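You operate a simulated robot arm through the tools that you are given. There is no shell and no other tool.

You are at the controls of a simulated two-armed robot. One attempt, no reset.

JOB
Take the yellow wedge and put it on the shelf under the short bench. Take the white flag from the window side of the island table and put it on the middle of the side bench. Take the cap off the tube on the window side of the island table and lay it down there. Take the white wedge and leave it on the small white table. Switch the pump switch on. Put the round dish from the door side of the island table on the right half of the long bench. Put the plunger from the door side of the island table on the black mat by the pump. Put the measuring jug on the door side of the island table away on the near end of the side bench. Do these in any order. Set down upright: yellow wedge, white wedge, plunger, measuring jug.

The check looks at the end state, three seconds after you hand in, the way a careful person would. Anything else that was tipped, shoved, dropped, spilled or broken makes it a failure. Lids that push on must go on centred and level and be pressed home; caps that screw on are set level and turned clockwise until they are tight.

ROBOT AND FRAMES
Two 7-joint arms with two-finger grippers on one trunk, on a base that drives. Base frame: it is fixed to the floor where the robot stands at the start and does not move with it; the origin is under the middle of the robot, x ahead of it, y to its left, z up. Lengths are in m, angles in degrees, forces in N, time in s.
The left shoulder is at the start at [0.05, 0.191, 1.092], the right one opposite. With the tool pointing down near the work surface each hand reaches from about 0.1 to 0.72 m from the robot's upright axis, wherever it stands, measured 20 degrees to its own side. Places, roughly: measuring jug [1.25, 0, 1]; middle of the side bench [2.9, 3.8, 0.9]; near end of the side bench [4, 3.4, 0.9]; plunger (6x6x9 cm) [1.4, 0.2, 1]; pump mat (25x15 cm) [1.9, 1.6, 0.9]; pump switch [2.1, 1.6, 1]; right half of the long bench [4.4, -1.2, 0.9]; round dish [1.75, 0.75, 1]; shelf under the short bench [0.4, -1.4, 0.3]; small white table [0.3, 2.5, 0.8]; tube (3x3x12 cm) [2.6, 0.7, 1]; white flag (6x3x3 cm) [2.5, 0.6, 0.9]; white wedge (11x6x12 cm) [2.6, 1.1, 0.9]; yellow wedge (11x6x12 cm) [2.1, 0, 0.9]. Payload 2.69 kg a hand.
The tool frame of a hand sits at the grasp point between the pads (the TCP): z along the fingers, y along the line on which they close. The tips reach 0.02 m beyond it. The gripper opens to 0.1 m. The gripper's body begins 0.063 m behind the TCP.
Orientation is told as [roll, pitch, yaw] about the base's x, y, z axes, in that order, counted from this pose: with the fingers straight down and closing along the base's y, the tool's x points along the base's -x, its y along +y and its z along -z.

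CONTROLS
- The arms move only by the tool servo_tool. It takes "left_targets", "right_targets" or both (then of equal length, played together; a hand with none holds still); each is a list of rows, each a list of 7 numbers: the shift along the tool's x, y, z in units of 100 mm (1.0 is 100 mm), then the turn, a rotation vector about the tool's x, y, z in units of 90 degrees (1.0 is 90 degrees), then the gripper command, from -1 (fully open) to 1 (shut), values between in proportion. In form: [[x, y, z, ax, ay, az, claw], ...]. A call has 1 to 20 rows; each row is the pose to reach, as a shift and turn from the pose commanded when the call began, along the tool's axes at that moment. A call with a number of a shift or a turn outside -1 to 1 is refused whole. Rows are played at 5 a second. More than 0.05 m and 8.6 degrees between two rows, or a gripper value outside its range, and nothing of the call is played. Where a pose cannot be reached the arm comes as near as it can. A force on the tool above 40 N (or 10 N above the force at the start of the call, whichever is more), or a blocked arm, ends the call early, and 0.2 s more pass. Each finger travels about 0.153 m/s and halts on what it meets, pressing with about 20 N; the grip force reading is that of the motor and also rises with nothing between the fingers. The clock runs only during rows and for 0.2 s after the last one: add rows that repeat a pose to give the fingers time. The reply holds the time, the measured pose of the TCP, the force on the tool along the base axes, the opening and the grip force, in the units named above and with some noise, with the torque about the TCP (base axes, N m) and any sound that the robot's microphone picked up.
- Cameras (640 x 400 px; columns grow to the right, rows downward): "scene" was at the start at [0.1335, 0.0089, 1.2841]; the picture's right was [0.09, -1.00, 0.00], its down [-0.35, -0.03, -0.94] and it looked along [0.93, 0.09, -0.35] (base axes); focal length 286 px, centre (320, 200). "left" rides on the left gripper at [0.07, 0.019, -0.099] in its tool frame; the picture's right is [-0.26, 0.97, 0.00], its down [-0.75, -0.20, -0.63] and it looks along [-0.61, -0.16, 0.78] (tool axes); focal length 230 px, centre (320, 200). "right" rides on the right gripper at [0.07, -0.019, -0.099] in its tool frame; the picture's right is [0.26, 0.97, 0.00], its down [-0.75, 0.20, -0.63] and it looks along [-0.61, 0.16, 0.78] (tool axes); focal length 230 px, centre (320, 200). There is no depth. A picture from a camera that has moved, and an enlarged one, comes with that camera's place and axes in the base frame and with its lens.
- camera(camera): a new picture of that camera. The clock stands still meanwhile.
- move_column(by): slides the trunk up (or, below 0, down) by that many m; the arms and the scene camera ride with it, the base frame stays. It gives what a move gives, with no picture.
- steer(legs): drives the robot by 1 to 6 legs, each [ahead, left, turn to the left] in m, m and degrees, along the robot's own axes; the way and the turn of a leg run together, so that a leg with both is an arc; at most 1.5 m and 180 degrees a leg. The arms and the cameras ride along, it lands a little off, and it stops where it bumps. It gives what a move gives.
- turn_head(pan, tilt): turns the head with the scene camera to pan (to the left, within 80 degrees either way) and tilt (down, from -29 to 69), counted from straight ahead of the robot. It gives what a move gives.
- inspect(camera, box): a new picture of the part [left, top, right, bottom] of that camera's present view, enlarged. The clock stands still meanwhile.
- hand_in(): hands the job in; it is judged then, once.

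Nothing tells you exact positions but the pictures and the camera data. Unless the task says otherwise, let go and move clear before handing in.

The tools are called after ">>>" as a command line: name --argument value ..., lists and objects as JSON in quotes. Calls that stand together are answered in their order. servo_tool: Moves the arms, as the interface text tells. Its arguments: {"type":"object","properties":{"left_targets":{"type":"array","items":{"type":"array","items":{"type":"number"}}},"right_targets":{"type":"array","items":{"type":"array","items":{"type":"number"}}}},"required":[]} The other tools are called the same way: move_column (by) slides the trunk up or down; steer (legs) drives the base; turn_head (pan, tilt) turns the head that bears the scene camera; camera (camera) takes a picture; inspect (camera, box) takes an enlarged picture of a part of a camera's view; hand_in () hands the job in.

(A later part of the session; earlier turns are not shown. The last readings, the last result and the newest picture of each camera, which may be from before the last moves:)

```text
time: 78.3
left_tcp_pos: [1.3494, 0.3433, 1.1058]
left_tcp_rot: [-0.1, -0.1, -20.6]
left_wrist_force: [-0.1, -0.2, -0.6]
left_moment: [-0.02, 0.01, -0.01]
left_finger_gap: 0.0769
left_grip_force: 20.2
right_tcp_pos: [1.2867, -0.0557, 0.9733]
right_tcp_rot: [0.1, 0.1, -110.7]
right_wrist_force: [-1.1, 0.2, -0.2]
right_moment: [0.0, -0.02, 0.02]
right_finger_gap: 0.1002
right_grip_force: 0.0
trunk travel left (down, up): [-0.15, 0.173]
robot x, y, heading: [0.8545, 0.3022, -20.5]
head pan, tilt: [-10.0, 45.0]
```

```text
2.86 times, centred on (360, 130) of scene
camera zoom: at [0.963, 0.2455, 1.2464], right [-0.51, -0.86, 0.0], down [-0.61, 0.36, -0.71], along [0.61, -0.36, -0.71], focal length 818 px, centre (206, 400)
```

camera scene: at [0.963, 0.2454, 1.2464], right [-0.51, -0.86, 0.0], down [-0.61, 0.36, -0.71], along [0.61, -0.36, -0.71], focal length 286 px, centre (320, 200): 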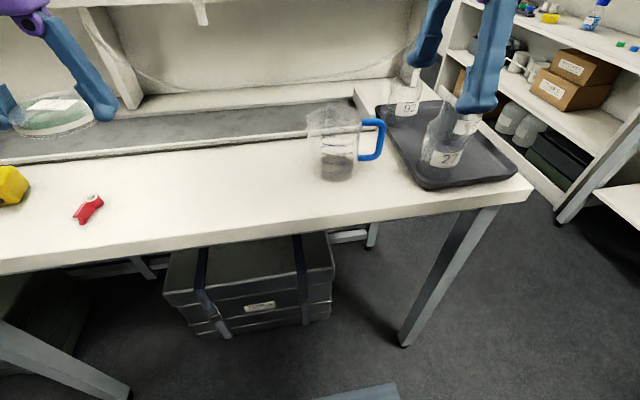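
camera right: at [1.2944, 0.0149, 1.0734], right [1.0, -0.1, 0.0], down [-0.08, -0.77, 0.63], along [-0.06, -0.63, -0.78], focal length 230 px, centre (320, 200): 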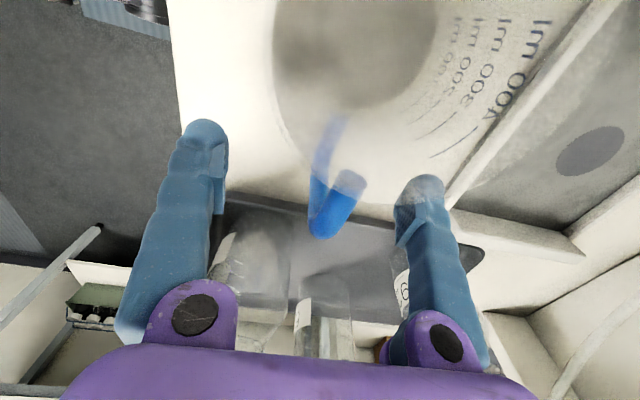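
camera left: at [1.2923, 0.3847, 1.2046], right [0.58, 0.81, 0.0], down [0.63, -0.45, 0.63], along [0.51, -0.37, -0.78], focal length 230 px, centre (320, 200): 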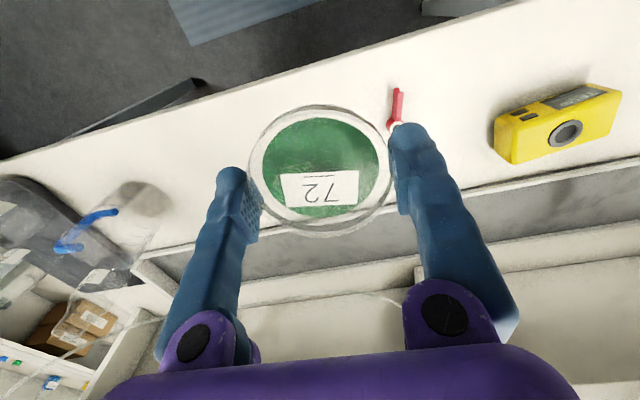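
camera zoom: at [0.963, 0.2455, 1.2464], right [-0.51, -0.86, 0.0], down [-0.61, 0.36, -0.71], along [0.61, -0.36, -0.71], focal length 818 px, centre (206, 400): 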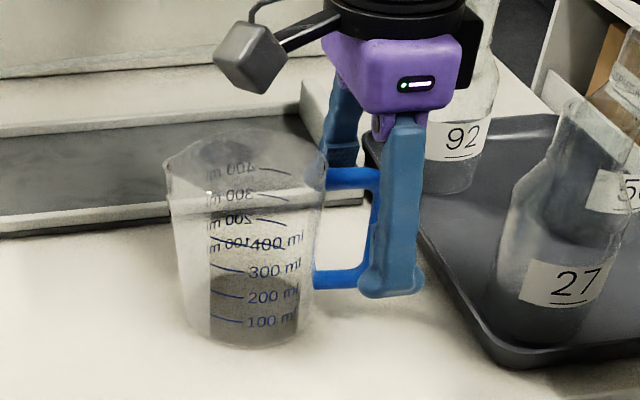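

Fingers straddle the bar. Closing.

>>> servo_tool --right_targets '[[0, 0, 0, 0, 0, 0, -0.3], [0, 0, 0, 0, 0, 0, 0.3], [0, 0, 0, 0, 0, 0, 1], [0, 0, 0, 0, 0, 0, 1], [0, 0, 0, 0, 0, 0, 1]]'

>>> camera --camera "right"

>>> inspect --camera "scene" --box '[280, 60, 440, 200]'

```text
time: 79.5
left_tcp_pos: [1.3501, 0.3422, 1.1051]
left_tcp_rot: [0.0, -0.1, -20.6]
left_wrist_force: [0.2, -0.1, -0.9]
left_moment: [0.0, 0.0, 0.0]
left_finger_gap: 0.077
left_grip_force: 19.7
right_tcp_pos: [1.286, -0.0558, 0.975]
right_tcp_rot: [-0.1, 0.0, -110.6]
right_wrist_force: [-0.3, 0.4, -0.2]
right_moment: [0.0, 0.0, 0.0]
right_finger_gap: 0.0
right_grip_force: 20.4
trunk travel left (down, up): [-0.15, 0.173]
robot x, y, heading: [0.8532, 0.2996, -20.5]
head pan, tilt: [-10.0, 45.0]
```

```text
taken
camera right: at [1.2944, 0.0148, 1.0736], right [1.0, -0.1, 0.0], down [-0.08, -0.77, 0.63], along [-0.06, -0.63, -0.78], focal length 230 px, centre (320, 200)
```

right: 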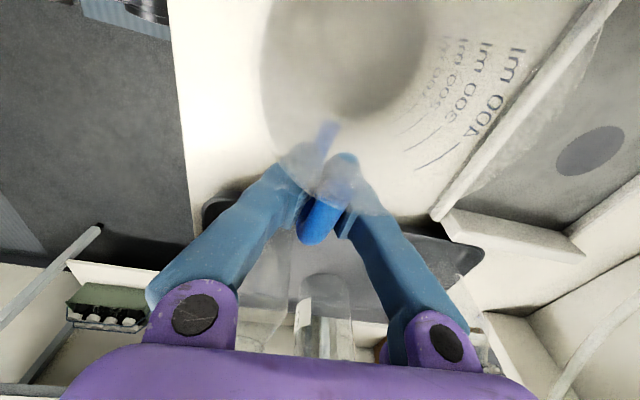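

```text
2.86 times, centred on (360, 130) of scene
camera zoom: at [0.963, 0.2454, 1.2464], right [-0.51, -0.86, 0.0], down [-0.61, 0.36, -0.71], along [0.61, -0.36, -0.71], focal length 818 px, centre (206, 400)
```

zoom: 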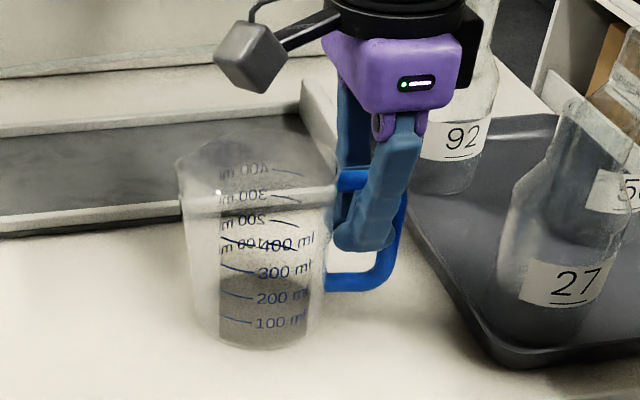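

The fingers closed inside the handle loop (gap 0) and nudged the jug slightly. I'll reopen and re-measure.

>>> servo_tool --right_targets '[[0, 0, 0, 0, 0, 0, 0.5], [0, 0, 0, 0, 0, 0, 0], [0, 0, 0, 0, 0, 0, -1], [0, 0, 0, 0, 0, 0, -1]]'

>>> inspect --camera "right" --box '[220, 90, 440, 260]'

>>> inspect --camera "scene" --box '[280, 60, 440, 200]'

```text
time: 80.5
left_tcp_pos: [1.3486, 0.3433, 1.1046]
left_tcp_rot: [0.0, -0.1, -20.5]
left_wrist_force: [-0.3, 0.1, -0.1]
left_moment: [-0.01, -0.02, 0.0]
left_finger_gap: 0.0769
left_grip_force: 20.1
right_tcp_pos: [1.286, -0.0556, 0.9749]
right_tcp_rot: [0.0, 0.0, -110.5]
right_wrist_force: [-0.4, 0.4, 0.7]
right_moment: [-0.01, 0.01, 0.01]
right_finger_gap: 0.1
right_grip_force: 0.1
trunk travel left (down, up): [-0.15, 0.173]
robot x, y, heading: [0.8553, 0.3011, -20.7]
head pan, tilt: [-10.0, 45.0]
```

```text
2.35 times, centred on (330, 175) of right
camera zoom: at [1.2945, 0.0148, 1.0736], right [1.0, -0.1, 0.0], down [-0.08, -0.77, 0.63], along [-0.06, -0.63, -0.78], focal length 541 px, centre (296, 259)
```

zoom: 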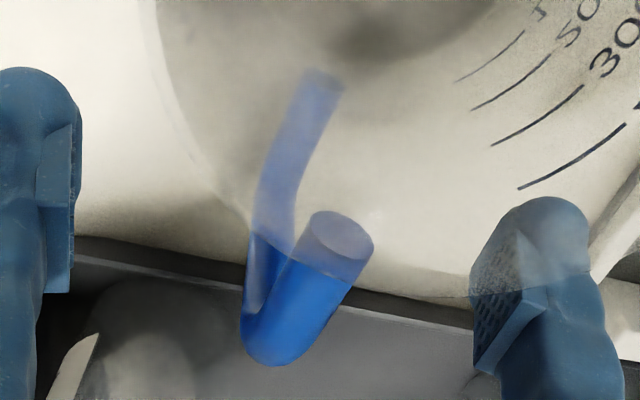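

```text
2.86 times, centred on (360, 130) of scene
camera zoom: at [0.963, 0.2454, 1.2464], right [-0.51, -0.86, 0.0], down [-0.61, 0.36, -0.71], along [0.61, -0.36, -0.71], focal length 818 px, centre (206, 400)
```

zoom: 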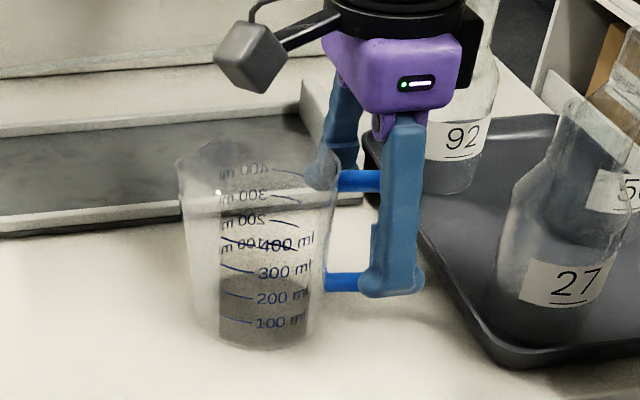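

The bar sits about 1.4 cm further out (away from the jug) than the finger centre. Shifting outward and closing again.

>>> servo_tool --right_targets '[[-0.07, -0.01, 0, 0, 0, 0, -1], [-0.145, -0.02, 0, 0, 0, 0, -1], [-0.145, -0.02, 0, 0, 0, 0, -1]]'

>>> inspect --camera "right" --box '[180, 90, 460, 290]'

```text
time: 81.3
left_tcp_pos: [1.3506, 0.3435, 1.106]
left_tcp_rot: [0.0, -0.2, -20.5]
left_wrist_force: [-0.9, 0.3, 0.2]
left_moment: [-0.02, 0.03, 0.0]
left_finger_gap: 0.0767
left_grip_force: 19.7
right_tcp_pos: [1.2796, -0.0689, 0.9741]
right_tcp_rot: [0.0, 0.0, -110.5]
right_wrist_force: [-0.2, 0.7, 0.2]
right_moment: [0.0, 0.04, 0.03]
right_finger_gap: 0.1
right_grip_force: 0.0
trunk travel left (down, up): [-0.15, 0.173]
robot x, y, heading: [0.8519, 0.3006, -20.5]
head pan, tilt: [-10.0, 45.0]
```

```text
2.00 times, centred on (320, 190) of right
camera zoom: at [1.2876, 0.0016, 1.0734], right [1.0, -0.1, 0.0], down [-0.08, -0.77, 0.63], along [-0.06, -0.63, -0.78], focal length 460 px, centre (320, 220)
```

zoom: 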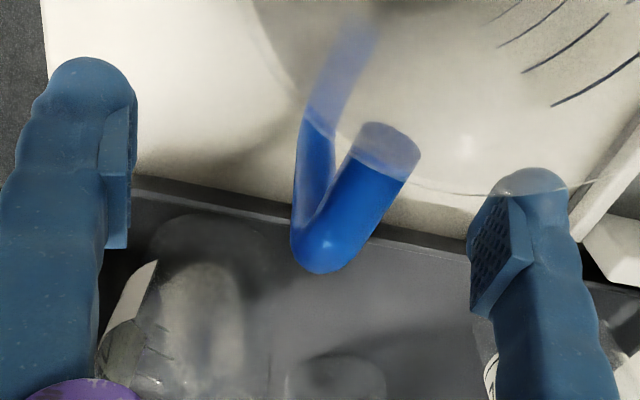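

Now the upright bar coincides with the grasp point. Closing.

>>> servo_tool --right_targets '[[0, 0, 0, 0, 0, 0, -0.3], [0, 0, 0, 0, 0, 0, 0.3], [0, 0, 0, 0, 0, 0, 1], [0, 0, 0, 0, 0, 0, 1], [0, 0, 0, 0, 0, 0, 1]]'

>>> inspect --camera "right" --box '[180, 90, 460, 290]'

>>> inspect --camera "scene" --box '[280, 60, 440, 200]'

```text
time: 82.5
left_tcp_pos: [1.3507, 0.3434, 1.1058]
left_tcp_rot: [0.0, 0.0, -20.6]
left_wrist_force: [-0.1, 0.6, -0.7]
left_moment: [0.0, 0.01, -0.01]
left_finger_gap: 0.0772
left_grip_force: 20.0
right_tcp_pos: [1.2798, -0.0693, 0.9735]
right_tcp_rot: [-0.1, -0.1, -110.6]
right_wrist_force: [0.4, -0.3, -0.2]
right_moment: [-0.04, 0.03, -0.02]
right_finger_gap: 0.0116
right_grip_force: 20.3
trunk travel left (down, up): [-0.15, 0.173]
robot x, y, heading: [0.8546, 0.3007, -20.6]
head pan, tilt: [-10.0, 45.0]
```

```text
2.00 times, centred on (320, 190) of right
camera zoom: at [1.2877, 0.0016, 1.0733], right [1.0, -0.1, 0.0], down [-0.08, -0.77, 0.63], along [-0.06, -0.63, -0.78], focal length 460 px, centre (320, 220)
```

zoom: 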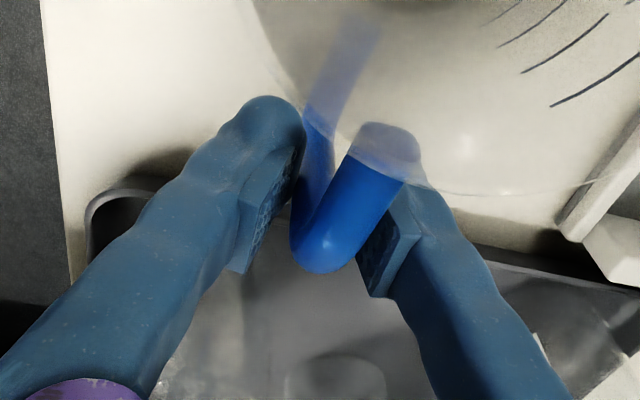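

```text
2.86 times, centred on (360, 130) of scene
camera zoom: at [0.9631, 0.2454, 1.2464], right [-0.51, -0.86, 0.0], down [-0.61, 0.36, -0.71], along [0.61, -0.36, -0.71], focal length 818 px, centre (206, 400)
```

zoom: 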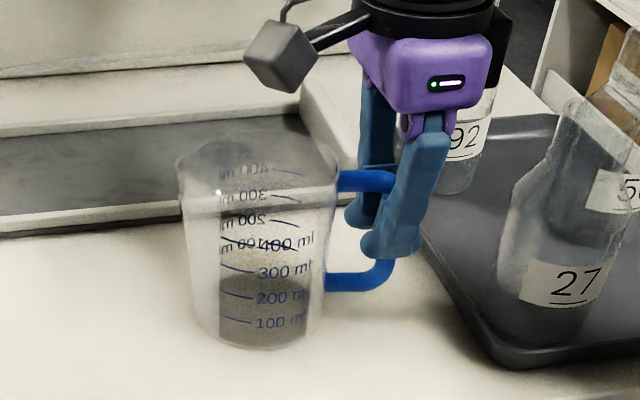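

Gripped: 1.16 cm between the pads. A small test lift to see whether the jug stays level.

>>> servo_tool --right_targets '[[0, 0, -0.05, 0, 0, 0, 1], [0, 0, -0.12, 0, 0, 0, 1], [0, 0, -0.2, 0, 0, 0, 1], [0, 0, -0.2, 0, 0, 0, 1], [0, 0, -0.2, 0, 0, 0, 1]]'

>>> inspect --camera "scene" --box '[280, 60, 440, 200]'

```text
time: 83.7
left_tcp_pos: [1.3502, 0.3437, 1.105]
left_tcp_rot: [0.0, 0.0, -20.6]
left_wrist_force: [-0.7, -0.7, -1.1]
left_moment: [-0.02, 0.01, -0.04]
left_finger_gap: 0.0767
left_grip_force: 19.9
right_tcp_pos: [1.2796, -0.0697, 0.9942]
right_tcp_rot: [0.0, 0.0, -110.7]
right_wrist_force: [0.4, 0.0, -0.8]
right_moment: [0.01, 0.04, 0.01]
right_finger_gap: 0.0118
right_grip_force: 20.3
trunk travel left (down, up): [-0.15, 0.173]
robot x, y, heading: [0.8549, 0.3015, -20.4]
head pan, tilt: [-10.0, 45.0]
```

```text
2.86 times, centred on (360, 130) of scene
camera zoom: at [0.9631, 0.2454, 1.2464], right [-0.51, -0.86, 0.0], down [-0.61, 0.36, -0.71], along [0.61, -0.36, -0.71], focal length 818 px, centre (206, 400)
```

zoom: 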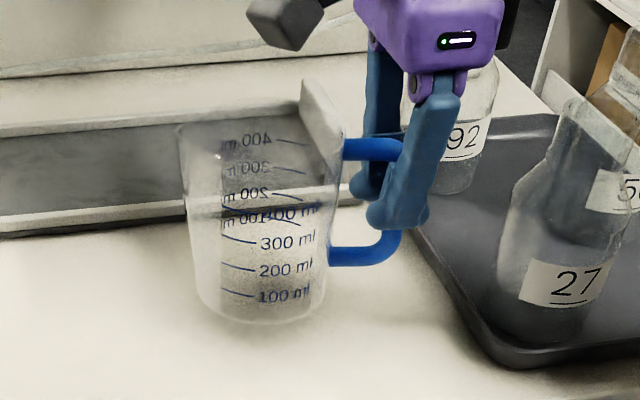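

The jug hangs level (the grey patch was only shadow; it is empty and light). I lift it, pull back, and prepare to back away from the table.

>>> servo_tool --right_targets '[[0, 0, -0.3, 0, 0, 0, 1], [0, 0, -0.65, 0, 0, 0, 1], [0, 0, -1.0, 0, 0, 0, 1], [0, -0.3, -1.0, 0, 0, 0, 1], [0, -0.6, -1.0, 0, 0, 0, 1], [0, -0.95, -1.0, 0, 0, 0, 1], [0, -0.95, -1.0, 0, 0, 0, 1]]'

>>> camera --camera "scene"

>>> camera --camera "right"

```text
time: 85.3
left_tcp_pos: [1.35, 0.3438, 1.1047]
left_tcp_rot: [0.1, 0.1, -20.5]
left_wrist_force: [-0.5, -0.7, -0.3]
left_moment: [0.0, 0.02, 0.01]
left_finger_gap: 0.0768
left_grip_force: 20.0
right_tcp_pos: [1.1904, -0.0366, 1.0943]
right_tcp_rot: [0.1, 0.0, -110.6]
right_wrist_force: [0.1, -0.1, -1.2]
right_moment: [-0.03, 0.04, -0.04]
right_finger_gap: 0.0117
right_grip_force: 20.9
trunk travel left (down, up): [-0.15, 0.173]
robot x, y, heading: [0.8602, 0.3008, -20.2]
head pan, tilt: [-10.0, 45.0]
```

```text
taken
camera scene: at [0.9634, 0.2455, 1.2463], right [-0.51, -0.86, 0.0], down [-0.61, 0.36, -0.71], along [0.61, -0.36, -0.71], focal length 286 px, centre (320, 200)
```

scene: 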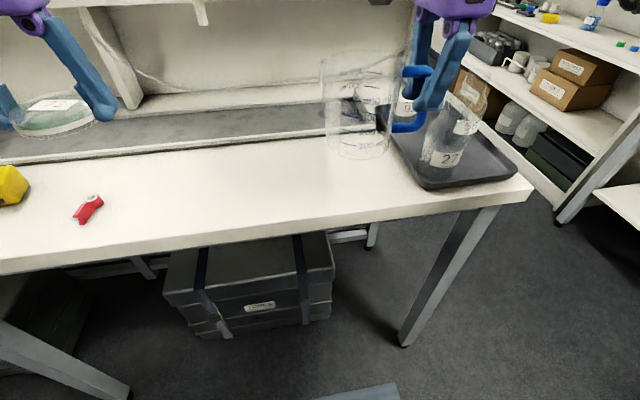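

```text
taken
camera right: at [1.1986, 0.0349, 1.1943], right [1.0, -0.1, 0.0], down [-0.08, -0.77, 0.63], along [-0.06, -0.63, -0.78], focal length 230 px, centre (320, 200)
```

right: 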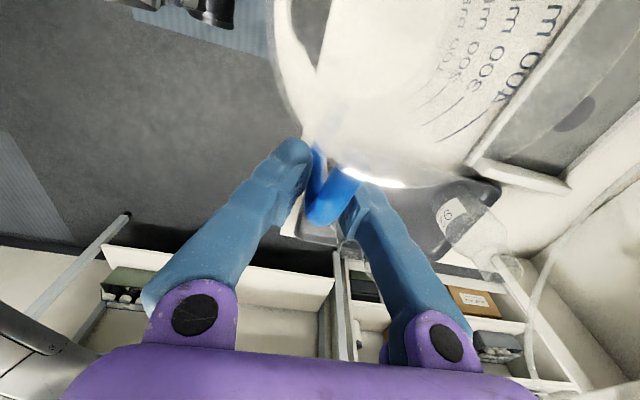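

Both items are held level. Backing off from the table, turning right 90° and moving toward the right-hand aisle, then I'll look.

>>> steer --legs '[[-0.4, 0, 0], [0, 0, -90], [0.75, 0, 0]]'

>>> turn_head --pan 0 --tilt 25

>>> camera --camera "scene"

>>> turn_head --pan 60 --tilt 25

>>> camera --camera "scene"

```text
time: 95.3
left_tcp_pos: [0.2382, -0.7494, 1.1052]
left_tcp_rot: [0.0, 0.0, -111.7]
left_wrist_force: [-0.2, -0.4, 0.2]
left_moment: [0.01, -0.03, 0.03]
left_finger_gap: 0.0769
left_grip_force: 20.2
right_tcp_pos: [-0.1394, -0.5835, 1.0943]
right_tcp_rot: [0.0, 0.1, 158.3]
right_wrist_force: [-0.3, 0.1, -1.1]
right_moment: [0.01, 0.05, 0.0]
right_finger_gap: 0.0115
right_grip_force: 19.9
trunk travel left (down, up): [-0.15, 0.173]
robot x, y, heading: [0.2044, -0.2542, -111.5]
head pan, tilt: [-10.0, 45.0]
```

```text
time: 96.1
left_tcp_pos: [0.2376, -0.7482, 1.1042]
left_tcp_rot: [0.0, 0.0, -111.6]
left_wrist_force: [0.2, -0.1, 0.0]
left_moment: [0.01, 0.02, 0.02]
left_finger_gap: 0.0766
left_grip_force: 20.1
right_tcp_pos: [-0.1395, -0.584, 1.0957]
right_tcp_rot: [0.0, 0.0, 158.4]
right_wrist_force: [-0.7, -0.7, -1.3]
right_moment: [0.06, 0.05, -0.01]
right_finger_gap: 0.0117
right_grip_force: 19.9
trunk travel left (down, up): [-0.15, 0.173]
robot x, y, heading: [0.2028, -0.2563, -111.9]
head pan, tilt: [0.0, 25.0]
```

```text
taken
camera scene: at [0.156, -0.3752, 1.2769], right [-0.93, 0.37, 0.0], down [0.16, 0.39, -0.91], along [-0.33, -0.84, -0.42], focal length 286 px, centre (320, 200)
```

scene: 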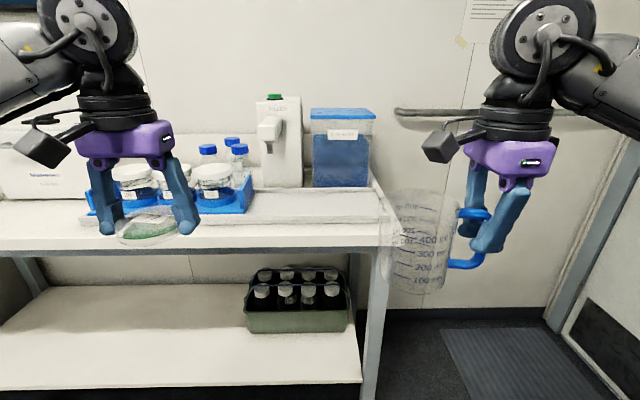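

```text
time: 97.4
left_tcp_pos: [0.2372, -0.748, 1.1054]
left_tcp_rot: [0.1, -0.1, -111.6]
left_wrist_force: [-0.7, -0.4, -0.4]
left_moment: [0.02, 0.01, 0.0]
left_finger_gap: 0.077
left_grip_force: 20.1
right_tcp_pos: [-0.1391, -0.5819, 1.0951]
right_tcp_rot: [0.1, 0.0, 158.4]
right_wrist_force: [0.9, 1.4, -0.4]
right_moment: [0.04, 0.04, 0.02]
right_finger_gap: 0.0117
right_grip_force: 19.7
trunk travel left (down, up): [-0.15, 0.173]
robot x, y, heading: [0.2051, -0.2562, -111.7]
head pan, tilt: [60.0, 25.0]
```

```text
taken
camera scene: at [0.2472, -0.3619, 1.277], right [-0.78, -0.62, 0.0], down [-0.26, 0.33, -0.91], along [0.56, -0.71, -0.42], focal length 286 px, centre (320, 200)
```

scene: 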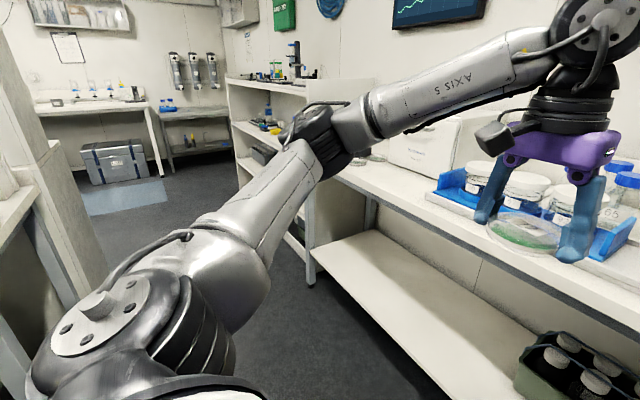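

The right aisle is about 1 m wide; I'm facing the short bench (its low shelf has plenty of free space left of the bottle caddy). I'll travel sideways along the aisle, with a check halfway.

>>> steer --legs '[[0.16, 0, 1.8], [0, 1.2, 0]]'

>>> camera --camera "scene"

>>> turn_head --pan 0 --tilt 30

>>> camera --camera "scene"

```text
time: 109.0
left_tcp_pos: [1.2923, -1.2975, 1.1043]
left_tcp_rot: [0.1, 0.0, -109.9]
left_wrist_force: [-0.3, 0.1, -0.3]
left_moment: [-0.01, 0.01, 0.01]
left_finger_gap: 0.0768
left_grip_force: 19.8
right_tcp_pos: [0.912, -1.1415, 1.0956]
right_tcp_rot: [0.0, 0.0, 160.0]
right_wrist_force: [0.2, -0.1, -1.0]
right_moment: [0.02, 0.02, 0.02]
right_finger_gap: 0.0114
right_grip_force: 20.4
trunk travel left (down, up): [-0.15, 0.173]
robot x, y, heading: [1.2476, -0.801, -109.8]
head pan, tilt: [60.0, 25.0]
```

```text
taken
camera scene: at [1.2915, -0.9102, 1.2769], right [-0.77, -0.64, 0.0], down [-0.27, 0.32, -0.91], along [0.58, -0.69, -0.42], focal length 286 px, centre (320, 200)
```

scene: 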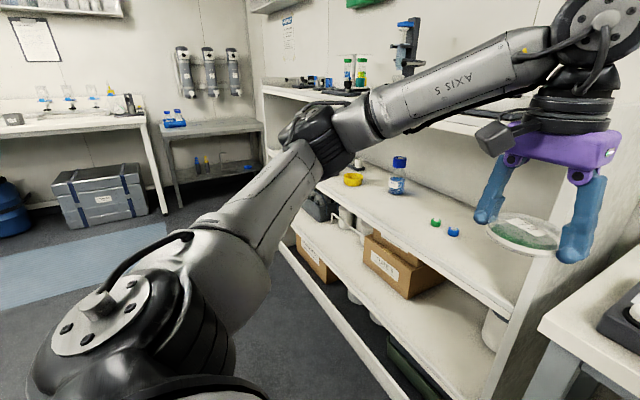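

```text
time: 110.3
left_tcp_pos: [1.2923, -1.2963, 1.1047]
left_tcp_rot: [0.0, -0.1, -110.0]
left_wrist_force: [-0.4, -0.9, -0.7]
left_moment: [-0.02, 0.0, 0.0]
left_finger_gap: 0.0768
left_grip_force: 20.0
right_tcp_pos: [0.9104, -1.1407, 1.0951]
right_tcp_rot: [0.0, 0.0, 160.0]
right_wrist_force: [-0.6, -0.1, -1.4]
right_moment: [0.01, 0.04, 0.0]
right_finger_gap: 0.0114
right_grip_force: 20.1
trunk travel left (down, up): [-0.15, 0.173]
robot x, y, heading: [1.2486, -0.8012, -109.8]
head pan, tilt: [0.0, 30.0]
```

```text
taken
camera scene: at [1.2013, -0.9245, 1.269], right [-0.94, 0.34, 0.0], down [0.17, 0.47, -0.87], along [-0.3, -0.81, -0.5], focal length 286 px, centre (320, 200)
```

scene: 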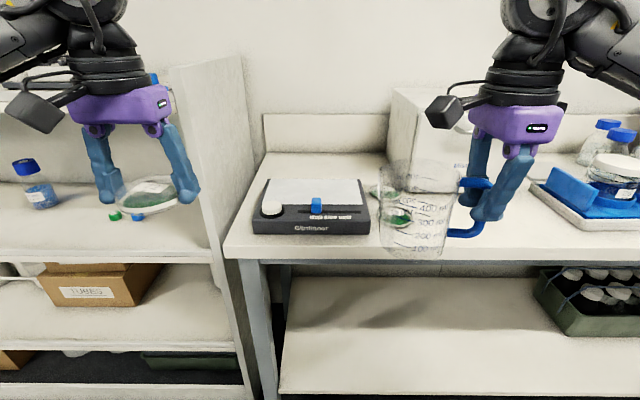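

Clearances look fine on both sides. Continuing sideways past the island, then turning to face the long bench.

>>> steer --legs '[[0, 1.45, 0], [0, 0, 90]]'

>>> turn_head --pan 0 --tilt 20

>>> camera --camera "scene"

>>> turn_head --pan 60 --tilt 20

>>> camera --camera "scene"

```text
time: 126.9
left_tcp_pos: [3.1068, -1.2588, 1.1051]
left_tcp_rot: [0.1, -0.1, -21.2]
left_wrist_force: [-0.5, -0.9, -0.9]
left_moment: [0.0, 0.03, 0.01]
left_finger_gap: 0.0767
left_grip_force: 19.6
right_tcp_pos: [2.9444, -1.636, 1.0937]
right_tcp_rot: [0.0, 0.0, -111.2]
right_wrist_force: [-0.3, 0.4, -0.5]
right_moment: [-0.07, 0.04, 0.05]
right_finger_gap: 0.0114
right_grip_force: 20.2
trunk travel left (down, up): [-0.15, 0.173]
robot x, y, heading: [2.6101, -1.292, -21.5]
head pan, tilt: [0.0, 30.0]
```

```text
time: 127.7
left_tcp_pos: [3.1081, -1.2583, 1.1048]
left_tcp_rot: [0.1, 0.0, -21.2]
left_wrist_force: [-0.2, -1.4, -0.9]
left_moment: [0.0, -0.03, 0.01]
left_finger_gap: 0.0763
left_grip_force: 20.1
right_tcp_pos: [2.9442, -1.6364, 1.0957]
right_tcp_rot: [0.1, 0.0, -111.2]
right_wrist_force: [-1.0, 0.4, -0.5]
right_moment: [-0.04, 0.05, 0.02]
right_finger_gap: 0.012
right_grip_force: 19.7
trunk travel left (down, up): [-0.15, 0.173]
robot x, y, heading: [2.6134, -1.2985, -21.1]
head pan, tilt: [0.0, 20.0]
```

```text
taken
camera scene: at [2.7365, -1.3437, 1.285], right [-0.36, -0.93, 0.0], down [-0.32, 0.12, -0.94], along [0.88, -0.34, -0.34], focal length 286 px, centre (320, 200)
```

scene: 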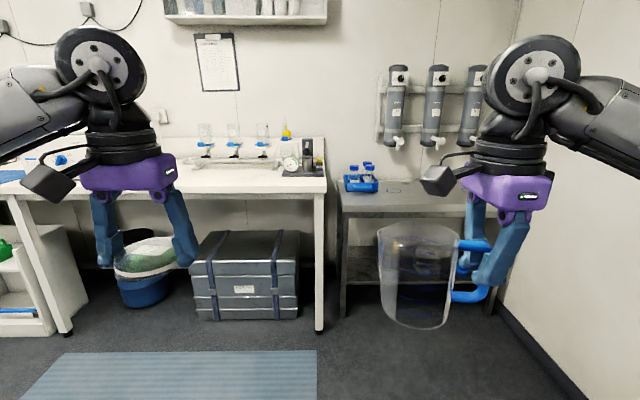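

```text
time: 129.0
left_tcp_pos: [3.1071, -1.2591, 1.1051]
left_tcp_rot: [0.0, -0.1, -21.2]
left_wrist_force: [0.0, -0.1, 0.0]
left_moment: [-0.02, -0.01, -0.02]
left_finger_gap: 0.0766
left_grip_force: 19.8
right_tcp_pos: [2.9443, -1.6368, 1.0964]
right_tcp_rot: [0.0, 0.0, -111.3]
right_wrist_force: [-0.4, 0.4, -1.0]
right_moment: [-0.01, 0.04, -0.02]
right_finger_gap: 0.0116
right_grip_force: 19.8
trunk travel left (down, up): [-0.15, 0.173]
robot x, y, heading: [2.6104, -1.2946, -21.2]
head pan, tilt: [60.0, 20.0]
```

```text
taken
camera scene: at [2.7222, -1.2517, 1.285], right [0.63, -0.78, 0.0], down [-0.27, -0.21, -0.94], along [0.73, 0.59, -0.34], focal length 286 px, centre (320, 200)
```

scene: 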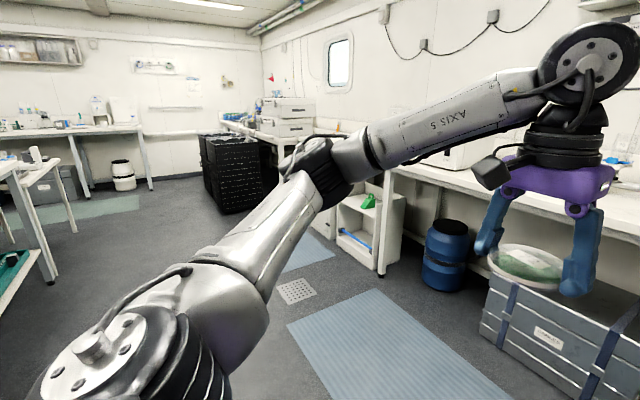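

The long bench is ahead (taps stand and gauge near its right end). I'll drive closer and slightly left to see free space on its right half.

>>> steer --legs '[[0.7, 0.4, 1.2]]'

>>> turn_head --pan 0 --tilt 28

>>> camera --camera "scene"

>>> turn_head --pan 40 --tilt 28

>>> camera --camera "scene"

```text
time: 133.2
left_tcp_pos: [3.8948, -1.1184, 1.1051]
left_tcp_rot: [0.1, 0.0, -19.7]
left_wrist_force: [-0.2, -1.1, -0.3]
left_moment: [-0.03, 0.02, -0.01]
left_finger_gap: 0.0762
left_grip_force: 20.1
right_tcp_pos: [3.7403, -1.5011, 1.0944]
right_tcp_rot: [-0.1, -0.1, -109.8]
right_wrist_force: [0.4, -0.3, -1.2]
right_moment: [-0.03, 0.05, 0.03]
right_finger_gap: 0.0115
right_grip_force: 19.9
trunk travel left (down, up): [-0.15, 0.173]
robot x, y, heading: [3.3992, -1.1675, -20.0]
head pan, tilt: [60.0, 20.0]
```

```text
time: 134.5
left_tcp_pos: [3.8942, -1.1191, 1.1055]
left_tcp_rot: [0.0, -0.2, -19.9]
left_wrist_force: [0.5, -0.2, -0.2]
left_moment: [0.02, -0.01, 0.0]
left_finger_gap: 0.0765
left_grip_force: 20.5
right_tcp_pos: [3.7393, -1.5003, 1.0961]
right_tcp_rot: [-0.1, 0.0, -109.7]
right_wrist_force: [-0.1, -0.8, -0.5]
right_moment: [-0.04, 0.06, -0.02]
right_finger_gap: 0.0117
right_grip_force: 19.9
trunk travel left (down, up): [-0.15, 0.173]
robot x, y, heading: [3.4012, -1.1646, -19.9]
head pan, tilt: [0.0, 28.0]
```

```text
taken
camera scene: at [3.5237, -1.2124, 1.2722], right [-0.34, -0.94, 0.0], down [-0.44, 0.16, -0.88], along [0.83, -0.3, -0.47], focal length 286 px, centre (320, 200)
```

scene: 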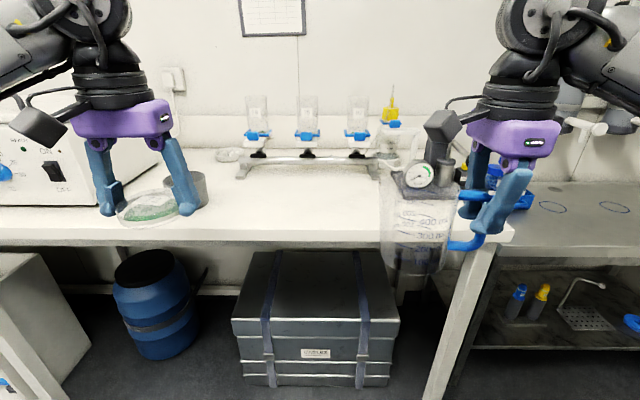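

```text
time: 135.6
left_tcp_pos: [3.8944, -1.119, 1.1058]
left_tcp_rot: [0.1, -0.1, -19.8]
left_wrist_force: [0.0, 0.4, -0.6]
left_moment: [-0.02, 0.02, 0.01]
left_finger_gap: 0.0766
left_grip_force: 19.9
right_tcp_pos: [3.7396, -1.5007, 1.0956]
right_tcp_rot: [0.0, 0.0, -109.8]
right_wrist_force: [-0.1, 0.1, -0.8]
right_moment: [-0.04, 0.01, 0.0]
right_finger_gap: 0.0116
right_grip_force: 19.8
trunk travel left (down, up): [-0.15, 0.173]
robot x, y, heading: [3.397, -1.1691, -20.0]
head pan, tilt: [40.0, 28.0]
```

```text
taken
camera scene: at [3.5235, -1.1502, 1.2721], right [0.34, -0.94, 0.0], down [-0.44, -0.16, -0.88], along [0.83, 0.3, -0.47], focal length 286 px, centre (320, 200)
```

scene: 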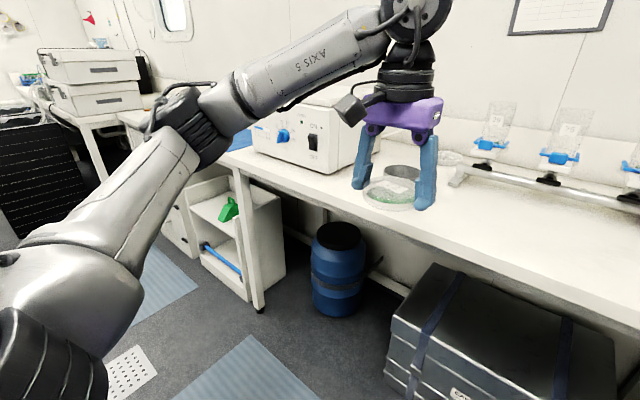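

There's clear bench space in front of the tap stand, at about e=0.2 right of a small cup. I'll move 0.18 m closer and lower the dish there.

>>> steer --legs '[[0.18, 0, 0]]'

>>> servo_tool --left_targets '[[-0.4, -0.25, 0, 0, 0, 0, 1], [-0.8, -0.6, 0, 0, 0, 0, 1], [-1.0, -0.85, 0, 0, 0, 0, 1]]'

>>> turn_head --pan 10 --tilt 35

>>> camera --camera "scene"

>>> camera --camera "left"

```text
time: 137.1
left_tcp_pos: [4.0601, -1.1807, 1.1052]
left_tcp_rot: [0.0, 0.0, -19.9]
left_wrist_force: [0.9, -0.4, -0.9]
left_moment: [0.03, 0.03, 0.0]
left_finger_gap: 0.0764
left_grip_force: 19.6
right_tcp_pos: [3.906, -1.5611, 1.0946]
right_tcp_rot: [0.0, 0.0, -109.8]
right_wrist_force: [0.6, 0.2, -1.1]
right_moment: [-0.03, 0.03, -0.02]
right_finger_gap: 0.0115
right_grip_force: 20.3
trunk travel left (down, up): [-0.15, 0.173]
robot x, y, heading: [3.5656, -1.2281, -19.9]
head pan, tilt: [40.0, 28.0]
```

```text
refused: row 2 steps farther than a row can; nothing moved
```

```text
time: 138.1
left_tcp_pos: [4.0592, -1.1791, 1.1045]
left_tcp_rot: [0.0, -0.1, -19.9]
left_wrist_force: [-0.5, -0.1, 0.3]
left_moment: [0.01, 0.03, 0.03]
left_finger_gap: 0.0763
left_grip_force: 19.5
right_tcp_pos: [3.9043, -1.5603, 1.0958]
right_tcp_rot: [0.0, 0.1, -109.9]
right_wrist_force: [-0.2, 0.4, -1.6]
right_moment: [-0.01, 0.03, 0.01]
right_finger_gap: 0.0114
right_grip_force: 19.8
trunk travel left (down, up): [-0.15, 0.173]
robot x, y, heading: [3.5659, -1.2294, -19.8]
head pan, tilt: [10.0, 35.0]
```

```text
taken
camera scene: at [3.6901, -1.2563, 1.2612], right [-0.17, -0.99, 0.0], down [-0.57, 0.1, -0.82], along [0.81, -0.14, -0.57], focal length 286 px, centre (320, 200)
```

scene: 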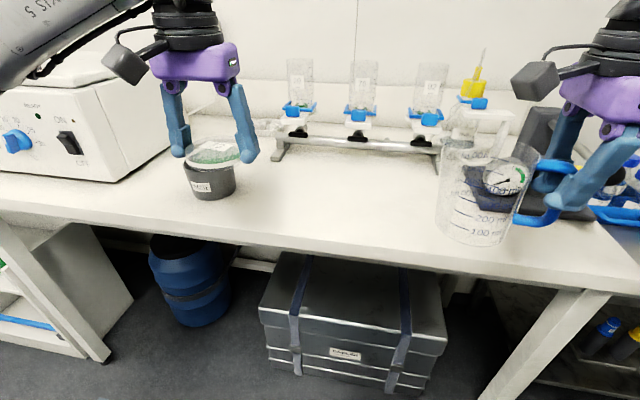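

```text
taken
camera left: at [4.0013, -1.1386, 1.2047], right [0.57, 0.82, 0.0], down [0.64, -0.44, 0.63], along [0.52, -0.36, -0.78], focal length 230 px, centre (320, 200)
```

left: 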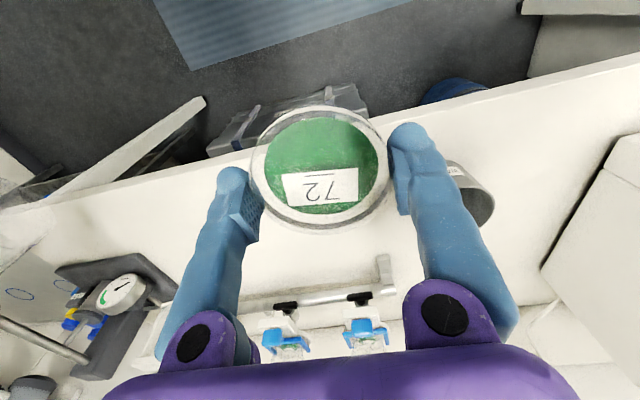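

Row step was too big; repeating with smaller steps, right and forward away from the cup.

>>> servo_tool --left_targets '[[-0.1, -0.45, 0, 0, 0, 0, 1], [-0.4, -0.8, 0, 0, 0, 0, 1], [-0.8, -0.92, 0, 0, 0, 0, 1], [-1.0, -0.92, 0, 0, 0, 0, 1], [-1.0, -0.92, 0.4, 0, 0, 0, 1], [-1.0, -0.92, 0.8, 0, 0, 0, 1]]'

>>> camera --camera "scene"

>>> camera --camera "left"

```text
time: 139.4
left_tcp_pos: [4.1216, -1.2992, 1.0255]
left_tcp_rot: [0.1, -0.1, -19.8]
left_wrist_force: [-0.2, 0.0, -0.5]
left_moment: [-0.01, -0.01, -0.02]
left_finger_gap: 0.0765
left_grip_force: 19.9
right_tcp_pos: [3.905, -1.5606, 1.0962]
right_tcp_rot: [0.0, 0.0, -109.9]
right_wrist_force: [0.3, -0.4, -0.6]
right_moment: [-0.04, 0.01, -0.02]
right_finger_gap: 0.0119
right_grip_force: 20.5
trunk travel left (down, up): [-0.15, 0.173]
robot x, y, heading: [3.5638, -1.2296, -20.0]
head pan, tilt: [10.0, 35.0]
```

```text
taken
camera scene: at [3.6903, -1.2564, 1.2612], right [-0.17, -0.99, 0.0], down [-0.57, 0.1, -0.82], along [0.81, -0.14, -0.57], focal length 286 px, centre (320, 200)
```

scene: 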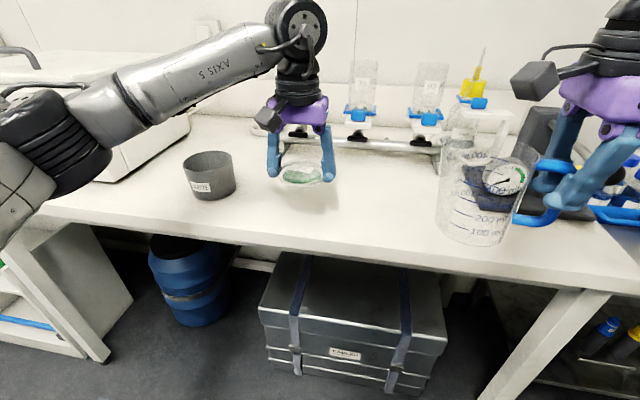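

```text
taken
camera left: at [4.0649, -1.2585, 1.1249], right [0.57, 0.82, 0.0], down [0.64, -0.44, 0.63], along [0.52, -0.36, -0.78], focal length 230 px, centre (320, 200)
```

left: 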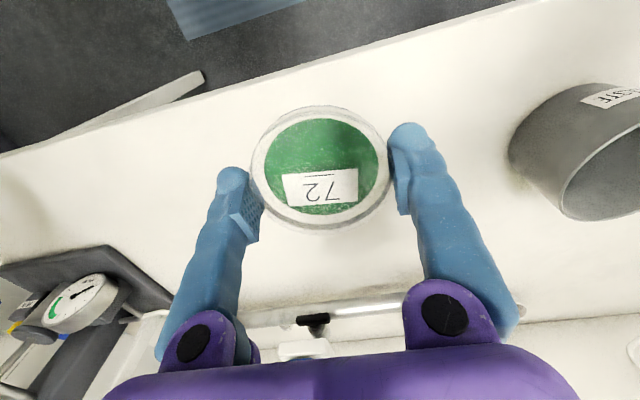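

The spot is clear. Lowering the dish to the bench, slowly near the end.

>>> servo_tool --left_targets '[[-0.3, 0, 0.2, 0, 0, 0, 1], [-0.3, 0, 0.6, 0, 0, 0, 1], [-0.3, 0, 0.9, 0, 0, 0, 1], [-0.3, 0, 1.0, 0, 0, 0, 1], [-0.3, 0, 1.0, 0, 0, 0, 1]]'

>>> servo_tool --left_targets '[[0, 0, 0.03, 0, 0, 0, 1], [0, 0, 0.05, 0, 0, 0, 1], [0, 0, 0.05, 0, 0, 0, 1]]'

```text
time: 140.7
left_tcp_pos: [4.1509, -1.3103, 0.925]
left_tcp_rot: [0.0, -0.2, -19.9]
left_wrist_force: [0.5, 0.0, 0.8]
left_moment: [-0.03, -0.03, 0.01]
left_finger_gap: 0.0766
left_grip_force: 19.8
right_tcp_pos: [3.9055, -1.5616, 1.0954]
right_tcp_rot: [0.0, 0.0, -109.8]
right_wrist_force: [0.0, 0.6, -0.2]
right_moment: [-0.04, 0.04, 0.0]
right_finger_gap: 0.0119
right_grip_force: 20.1
trunk travel left (down, up): [-0.15, 0.173]
robot x, y, heading: [3.5682, -1.2303, -19.9]
head pan, tilt: [10.0, 35.0]
```

```text
time: 141.4
left_tcp_pos: [4.149, -1.3101, 0.9232]
left_tcp_rot: [-0.2, -0.3, -19.9]
left_wrist_force: [2.5, 1.1, 9.8]
left_moment: [0.01, -0.16, 0.04]
left_finger_gap: 0.0763
left_grip_force: 20.1
right_tcp_pos: [3.9046, -1.5603, 1.096]
right_tcp_rot: [0.1, 0.0, -109.9]
right_wrist_force: [-0.2, 0.9, -0.8]
right_moment: [-0.05, 0.04, 0.0]
right_finger_gap: 0.0112
right_grip_force: 19.6
trunk travel left (down, up): [-0.15, 0.173]
robot x, y, heading: [3.5677, -1.227, -20.0]
head pan, tilt: [10.0, 35.0]
```

Contact felt. Easing off, opening, and rising.

>>> servo_tool --left_targets '[[0, 0, -0.03, 0, 0, 0, 1], [0, 0, -0.03, 0, 0, 0, -0.6], [0, 0, -0.03, 0, 0, 0, -0.75], [0, 0, -0.03, 0, 0, 0, -1], [0, 0, -0.03, 0, 0, 0, -1], [0, 0, -0.3, 0, 0, 0, -1], [0, 0, -0.7, 0, 0, 0, -1], [0, 0, -1.0, 0, 0, 0, -1]]'

>>> camera --camera "left"

>>> camera --camera "scene"

```text
time: 143.2
left_tcp_pos: [4.1501, -1.3096, 1.0187]
left_tcp_rot: [0.0, -0.1, -19.9]
left_wrist_force: [-0.4, 0.1, 0.0]
left_moment: [-0.01, 0.02, -0.01]
left_finger_gap: 0.1001
left_grip_force: 0.1
right_tcp_pos: [3.904, -1.562, 1.0964]
right_tcp_rot: [0.0, 0.0, -109.8]
right_wrist_force: [-0.2, 0.1, -0.2]
right_moment: [-0.04, 0.01, -0.02]
right_finger_gap: 0.0115
right_grip_force: 19.8
trunk travel left (down, up): [-0.15, 0.173]
robot x, y, heading: [3.5648, -1.226, -19.8]
head pan, tilt: [10.0, 35.0]
```

```text
taken
camera left: at [4.0925, -1.2689, 1.1186], right [0.57, 0.82, 0.0], down [0.64, -0.44, 0.63], along [0.52, -0.36, -0.78], focal length 230 px, centre (320, 200)
```

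left: 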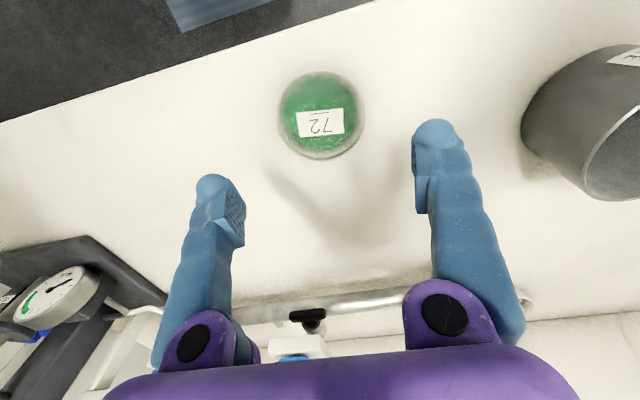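

```text
taken
camera scene: at [3.6898, -1.2564, 1.2612], right [-0.17, -0.99, 0.0], down [-0.56, 0.1, -0.82], along [0.81, -0.14, -0.57], focal length 286 px, centre (320, 200)
```

scene: 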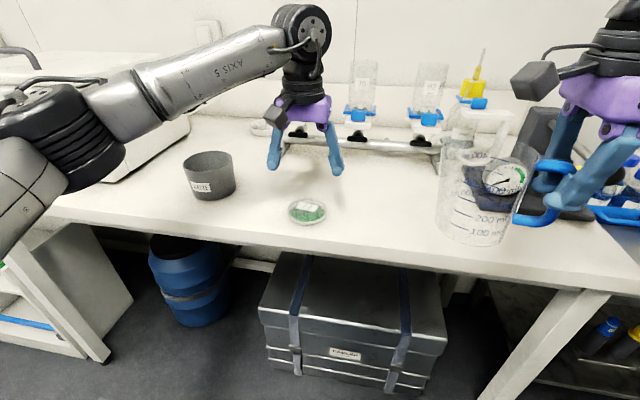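

The dish is down on the right half of the long bench. Retracting the left hand, backing off and turning left toward the side bench.

>>> servo_tool --left_targets '[[0.2, 0, -0.4, 0, 0, 0, -1], [0.6, 0.1, -0.6, 0, 0, 0, -1], [1.0, 0.3, -0.8, 0, 0, 0, -1], [1.0, 0.6, -0.9, 0, 0, 0, -1]]'

>>> steer --legs '[[-0.6, 0, 0], [0, 0, 90]]'

>>> turn_head --pan 0 --tilt 15

>>> camera --camera "scene"

>>> turn_head --pan 50 --tilt 20

>>> camera --camera "scene"

```text
time: 144.2
left_tcp_pos: [4.0774, -1.2186, 1.1103]
left_tcp_rot: [0.0, 0.1, -19.9]
left_wrist_force: [0.0, 0.6, 0.3]
left_moment: [-0.02, 0.02, 0.01]
left_finger_gap: 0.1
left_grip_force: 0.0
right_tcp_pos: [3.9057, -1.5608, 1.0959]
right_tcp_rot: [0.1, 0.0, -109.9]
right_wrist_force: [0.7, 0.4, -0.1]
right_moment: [-0.05, 0.01, 0.03]
right_finger_gap: 0.0115
right_grip_force: 20.2
trunk travel left (down, up): [-0.15, 0.173]
robot x, y, heading: [3.5624, -1.2276, -20.1]
head pan, tilt: [10.0, 35.0]
```

```text
time: 151.6
left_tcp_pos: [2.9719, -0.51, 1.1095]
left_tcp_rot: [0.0, 0.0, 72.2]
left_wrist_force: [0.1, 0.1, -0.3]
left_moment: [-0.01, 0.01, 0.0]
left_finger_gap: 0.0998
left_grip_force: 0.1
right_tcp_pos: [3.3193, -0.6696, 1.0953]
right_tcp_rot: [0.0, 0.0, -17.8]
right_wrist_force: [0.1, 0.1, -1.2]
right_moment: [0.01, -0.04, -0.02]
right_finger_gap: 0.0114
right_grip_force: 20.1
trunk travel left (down, up): [-0.15, 0.173]
robot x, y, heading: [2.9961, -1.0219, 72.2]
head pan, tilt: [10.0, 35.0]
```

```text
time: 152.4
left_tcp_pos: [2.9723, -0.5097, 1.1097]
left_tcp_rot: [0.0, -0.1, 72.1]
left_wrist_force: [-0.4, -0.3, 0.2]
left_moment: [-0.01, 0.0, -0.03]
left_finger_gap: 0.1002
left_grip_force: 0.1
right_tcp_pos: [3.3198, -0.6712, 1.0962]
right_tcp_rot: [0.0, 0.0, -17.8]
right_wrist_force: [1.1, 0.5, -1.1]
right_moment: [-0.05, -0.06, -0.03]
right_finger_gap: 0.0117
right_grip_force: 19.7
trunk travel left (down, up): [-0.15, 0.173]
robot x, y, heading: [2.9966, -1.025, 72.0]
head pan, tilt: [0.0, 15.0]
```

```text
taken
camera scene: at [3.0408, -0.8951, 1.2931], right [0.95, -0.31, 0.0], down [-0.08, -0.25, -0.97], along [0.3, 0.92, -0.26], focal length 286 px, centre (320, 200)
```

scene: 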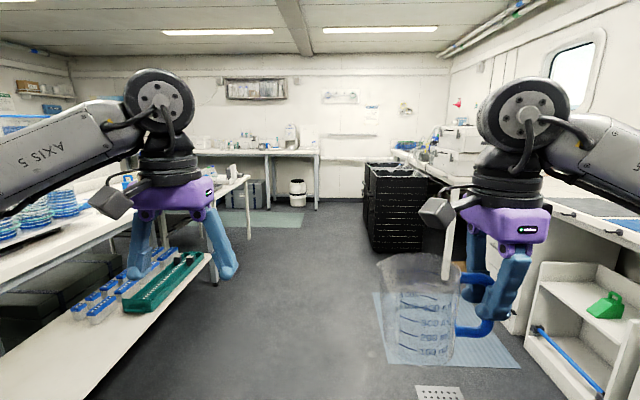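

```text
time: 153.6
left_tcp_pos: [2.9725, -0.5101, 1.1104]
left_tcp_rot: [0.1, 0.0, 72.1]
left_wrist_force: [-0.6, -0.6, -0.4]
left_moment: [-0.02, -0.02, -0.01]
left_finger_gap: 0.0998
left_grip_force: 0.0
right_tcp_pos: [3.3199, -0.6713, 1.0948]
right_tcp_rot: [0.0, 0.0, -17.7]
right_wrist_force: [-0.6, 0.9, 0.4]
right_moment: [-0.03, -0.05, 0.02]
right_finger_gap: 0.0115
right_grip_force: 19.9
trunk travel left (down, up): [-0.15, 0.173]
robot x, y, heading: [2.9995, -1.0189, 71.9]
head pan, tilt: [50.0, 20.0]
```

```text
taken
camera scene: at [2.9627, -0.9052, 1.2851], right [0.85, 0.53, 0.0], down [0.18, -0.29, -0.94], along [-0.5, 0.8, -0.34], focal length 286 px, centre (320, 200)
```

scene: 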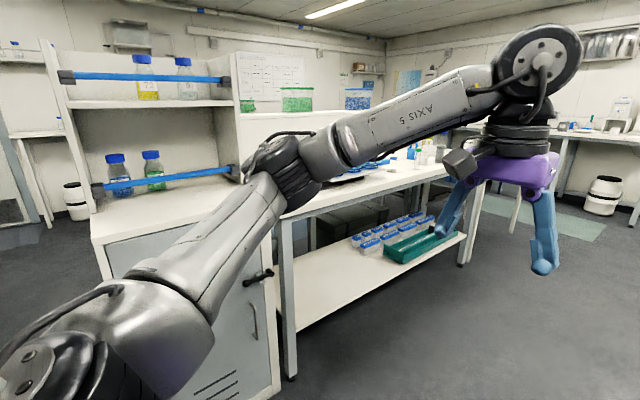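

The way along the window-side aisle is clear; the side bench's near end lies straight ahead at about 4.3 m. I'll drive most of the way and look again.

>>> steer --legs '[[1.2, 0.05, -2], [1.2, 0.1, 0], [0.7, 0.15, 0]]'

>>> turn_head --pan 0 --tilt 20

>>> camera --camera "scene"

```text
time: 168.7
left_tcp_pos: [3.7898, 2.4562, 1.1107]
left_tcp_rot: [-0.1, -0.1, 68.6]
left_wrist_force: [0.0, 0.0, -0.4]
left_moment: [0.02, -0.03, 0.01]
left_finger_gap: 0.1002
left_grip_force: 0.0
right_tcp_pos: [4.1261, 2.2738, 1.0959]
right_tcp_rot: [0.0, 0.0, -21.4]
right_wrist_force: [-0.7, 1.1, 0.4]
right_moment: [-0.02, -0.05, 0.01]
right_finger_gap: 0.0115
right_grip_force: 20.5
trunk travel left (down, up): [-0.15, 0.173]
robot x, y, heading: [3.7816, 1.9412, 68.7]
head pan, tilt: [50.0, 20.0]
```

```text
time: 169.8
left_tcp_pos: [3.7887, 2.456, 1.1104]
left_tcp_rot: [0.0, -0.1, 68.6]
left_wrist_force: [-0.4, -0.5, -0.5]
left_moment: [-0.02, 0.01, -0.01]
left_finger_gap: 0.0999
left_grip_force: 0.1
right_tcp_pos: [4.1257, 2.2722, 1.0957]
right_tcp_rot: [0.1, 0.0, -21.4]
right_wrist_force: [-0.2, -0.4, -1.6]
right_moment: [-0.03, -0.06, -0.03]
right_finger_gap: 0.0114
right_grip_force: 20.1
trunk travel left (down, up): [-0.15, 0.173]
robot x, y, heading: [3.7814, 1.9403, 68.2]
head pan, tilt: [0.0, 20.0]
```

```text
taken
camera scene: at [3.8329, 2.0664, 1.285], right [0.93, -0.37, 0.0], down [-0.12, -0.32, -0.94], along [0.34, 0.87, -0.34], focal length 286 px, centre (320, 200)
```

scene: 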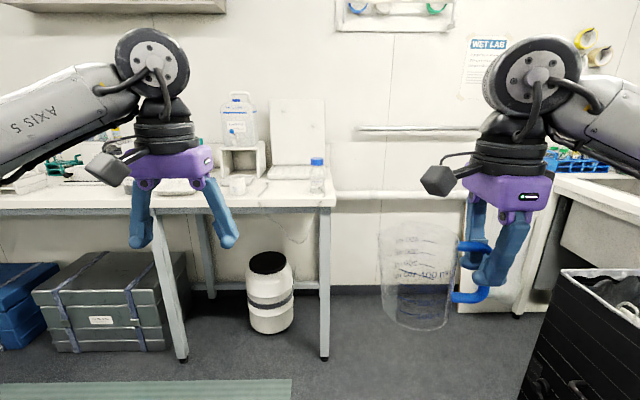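

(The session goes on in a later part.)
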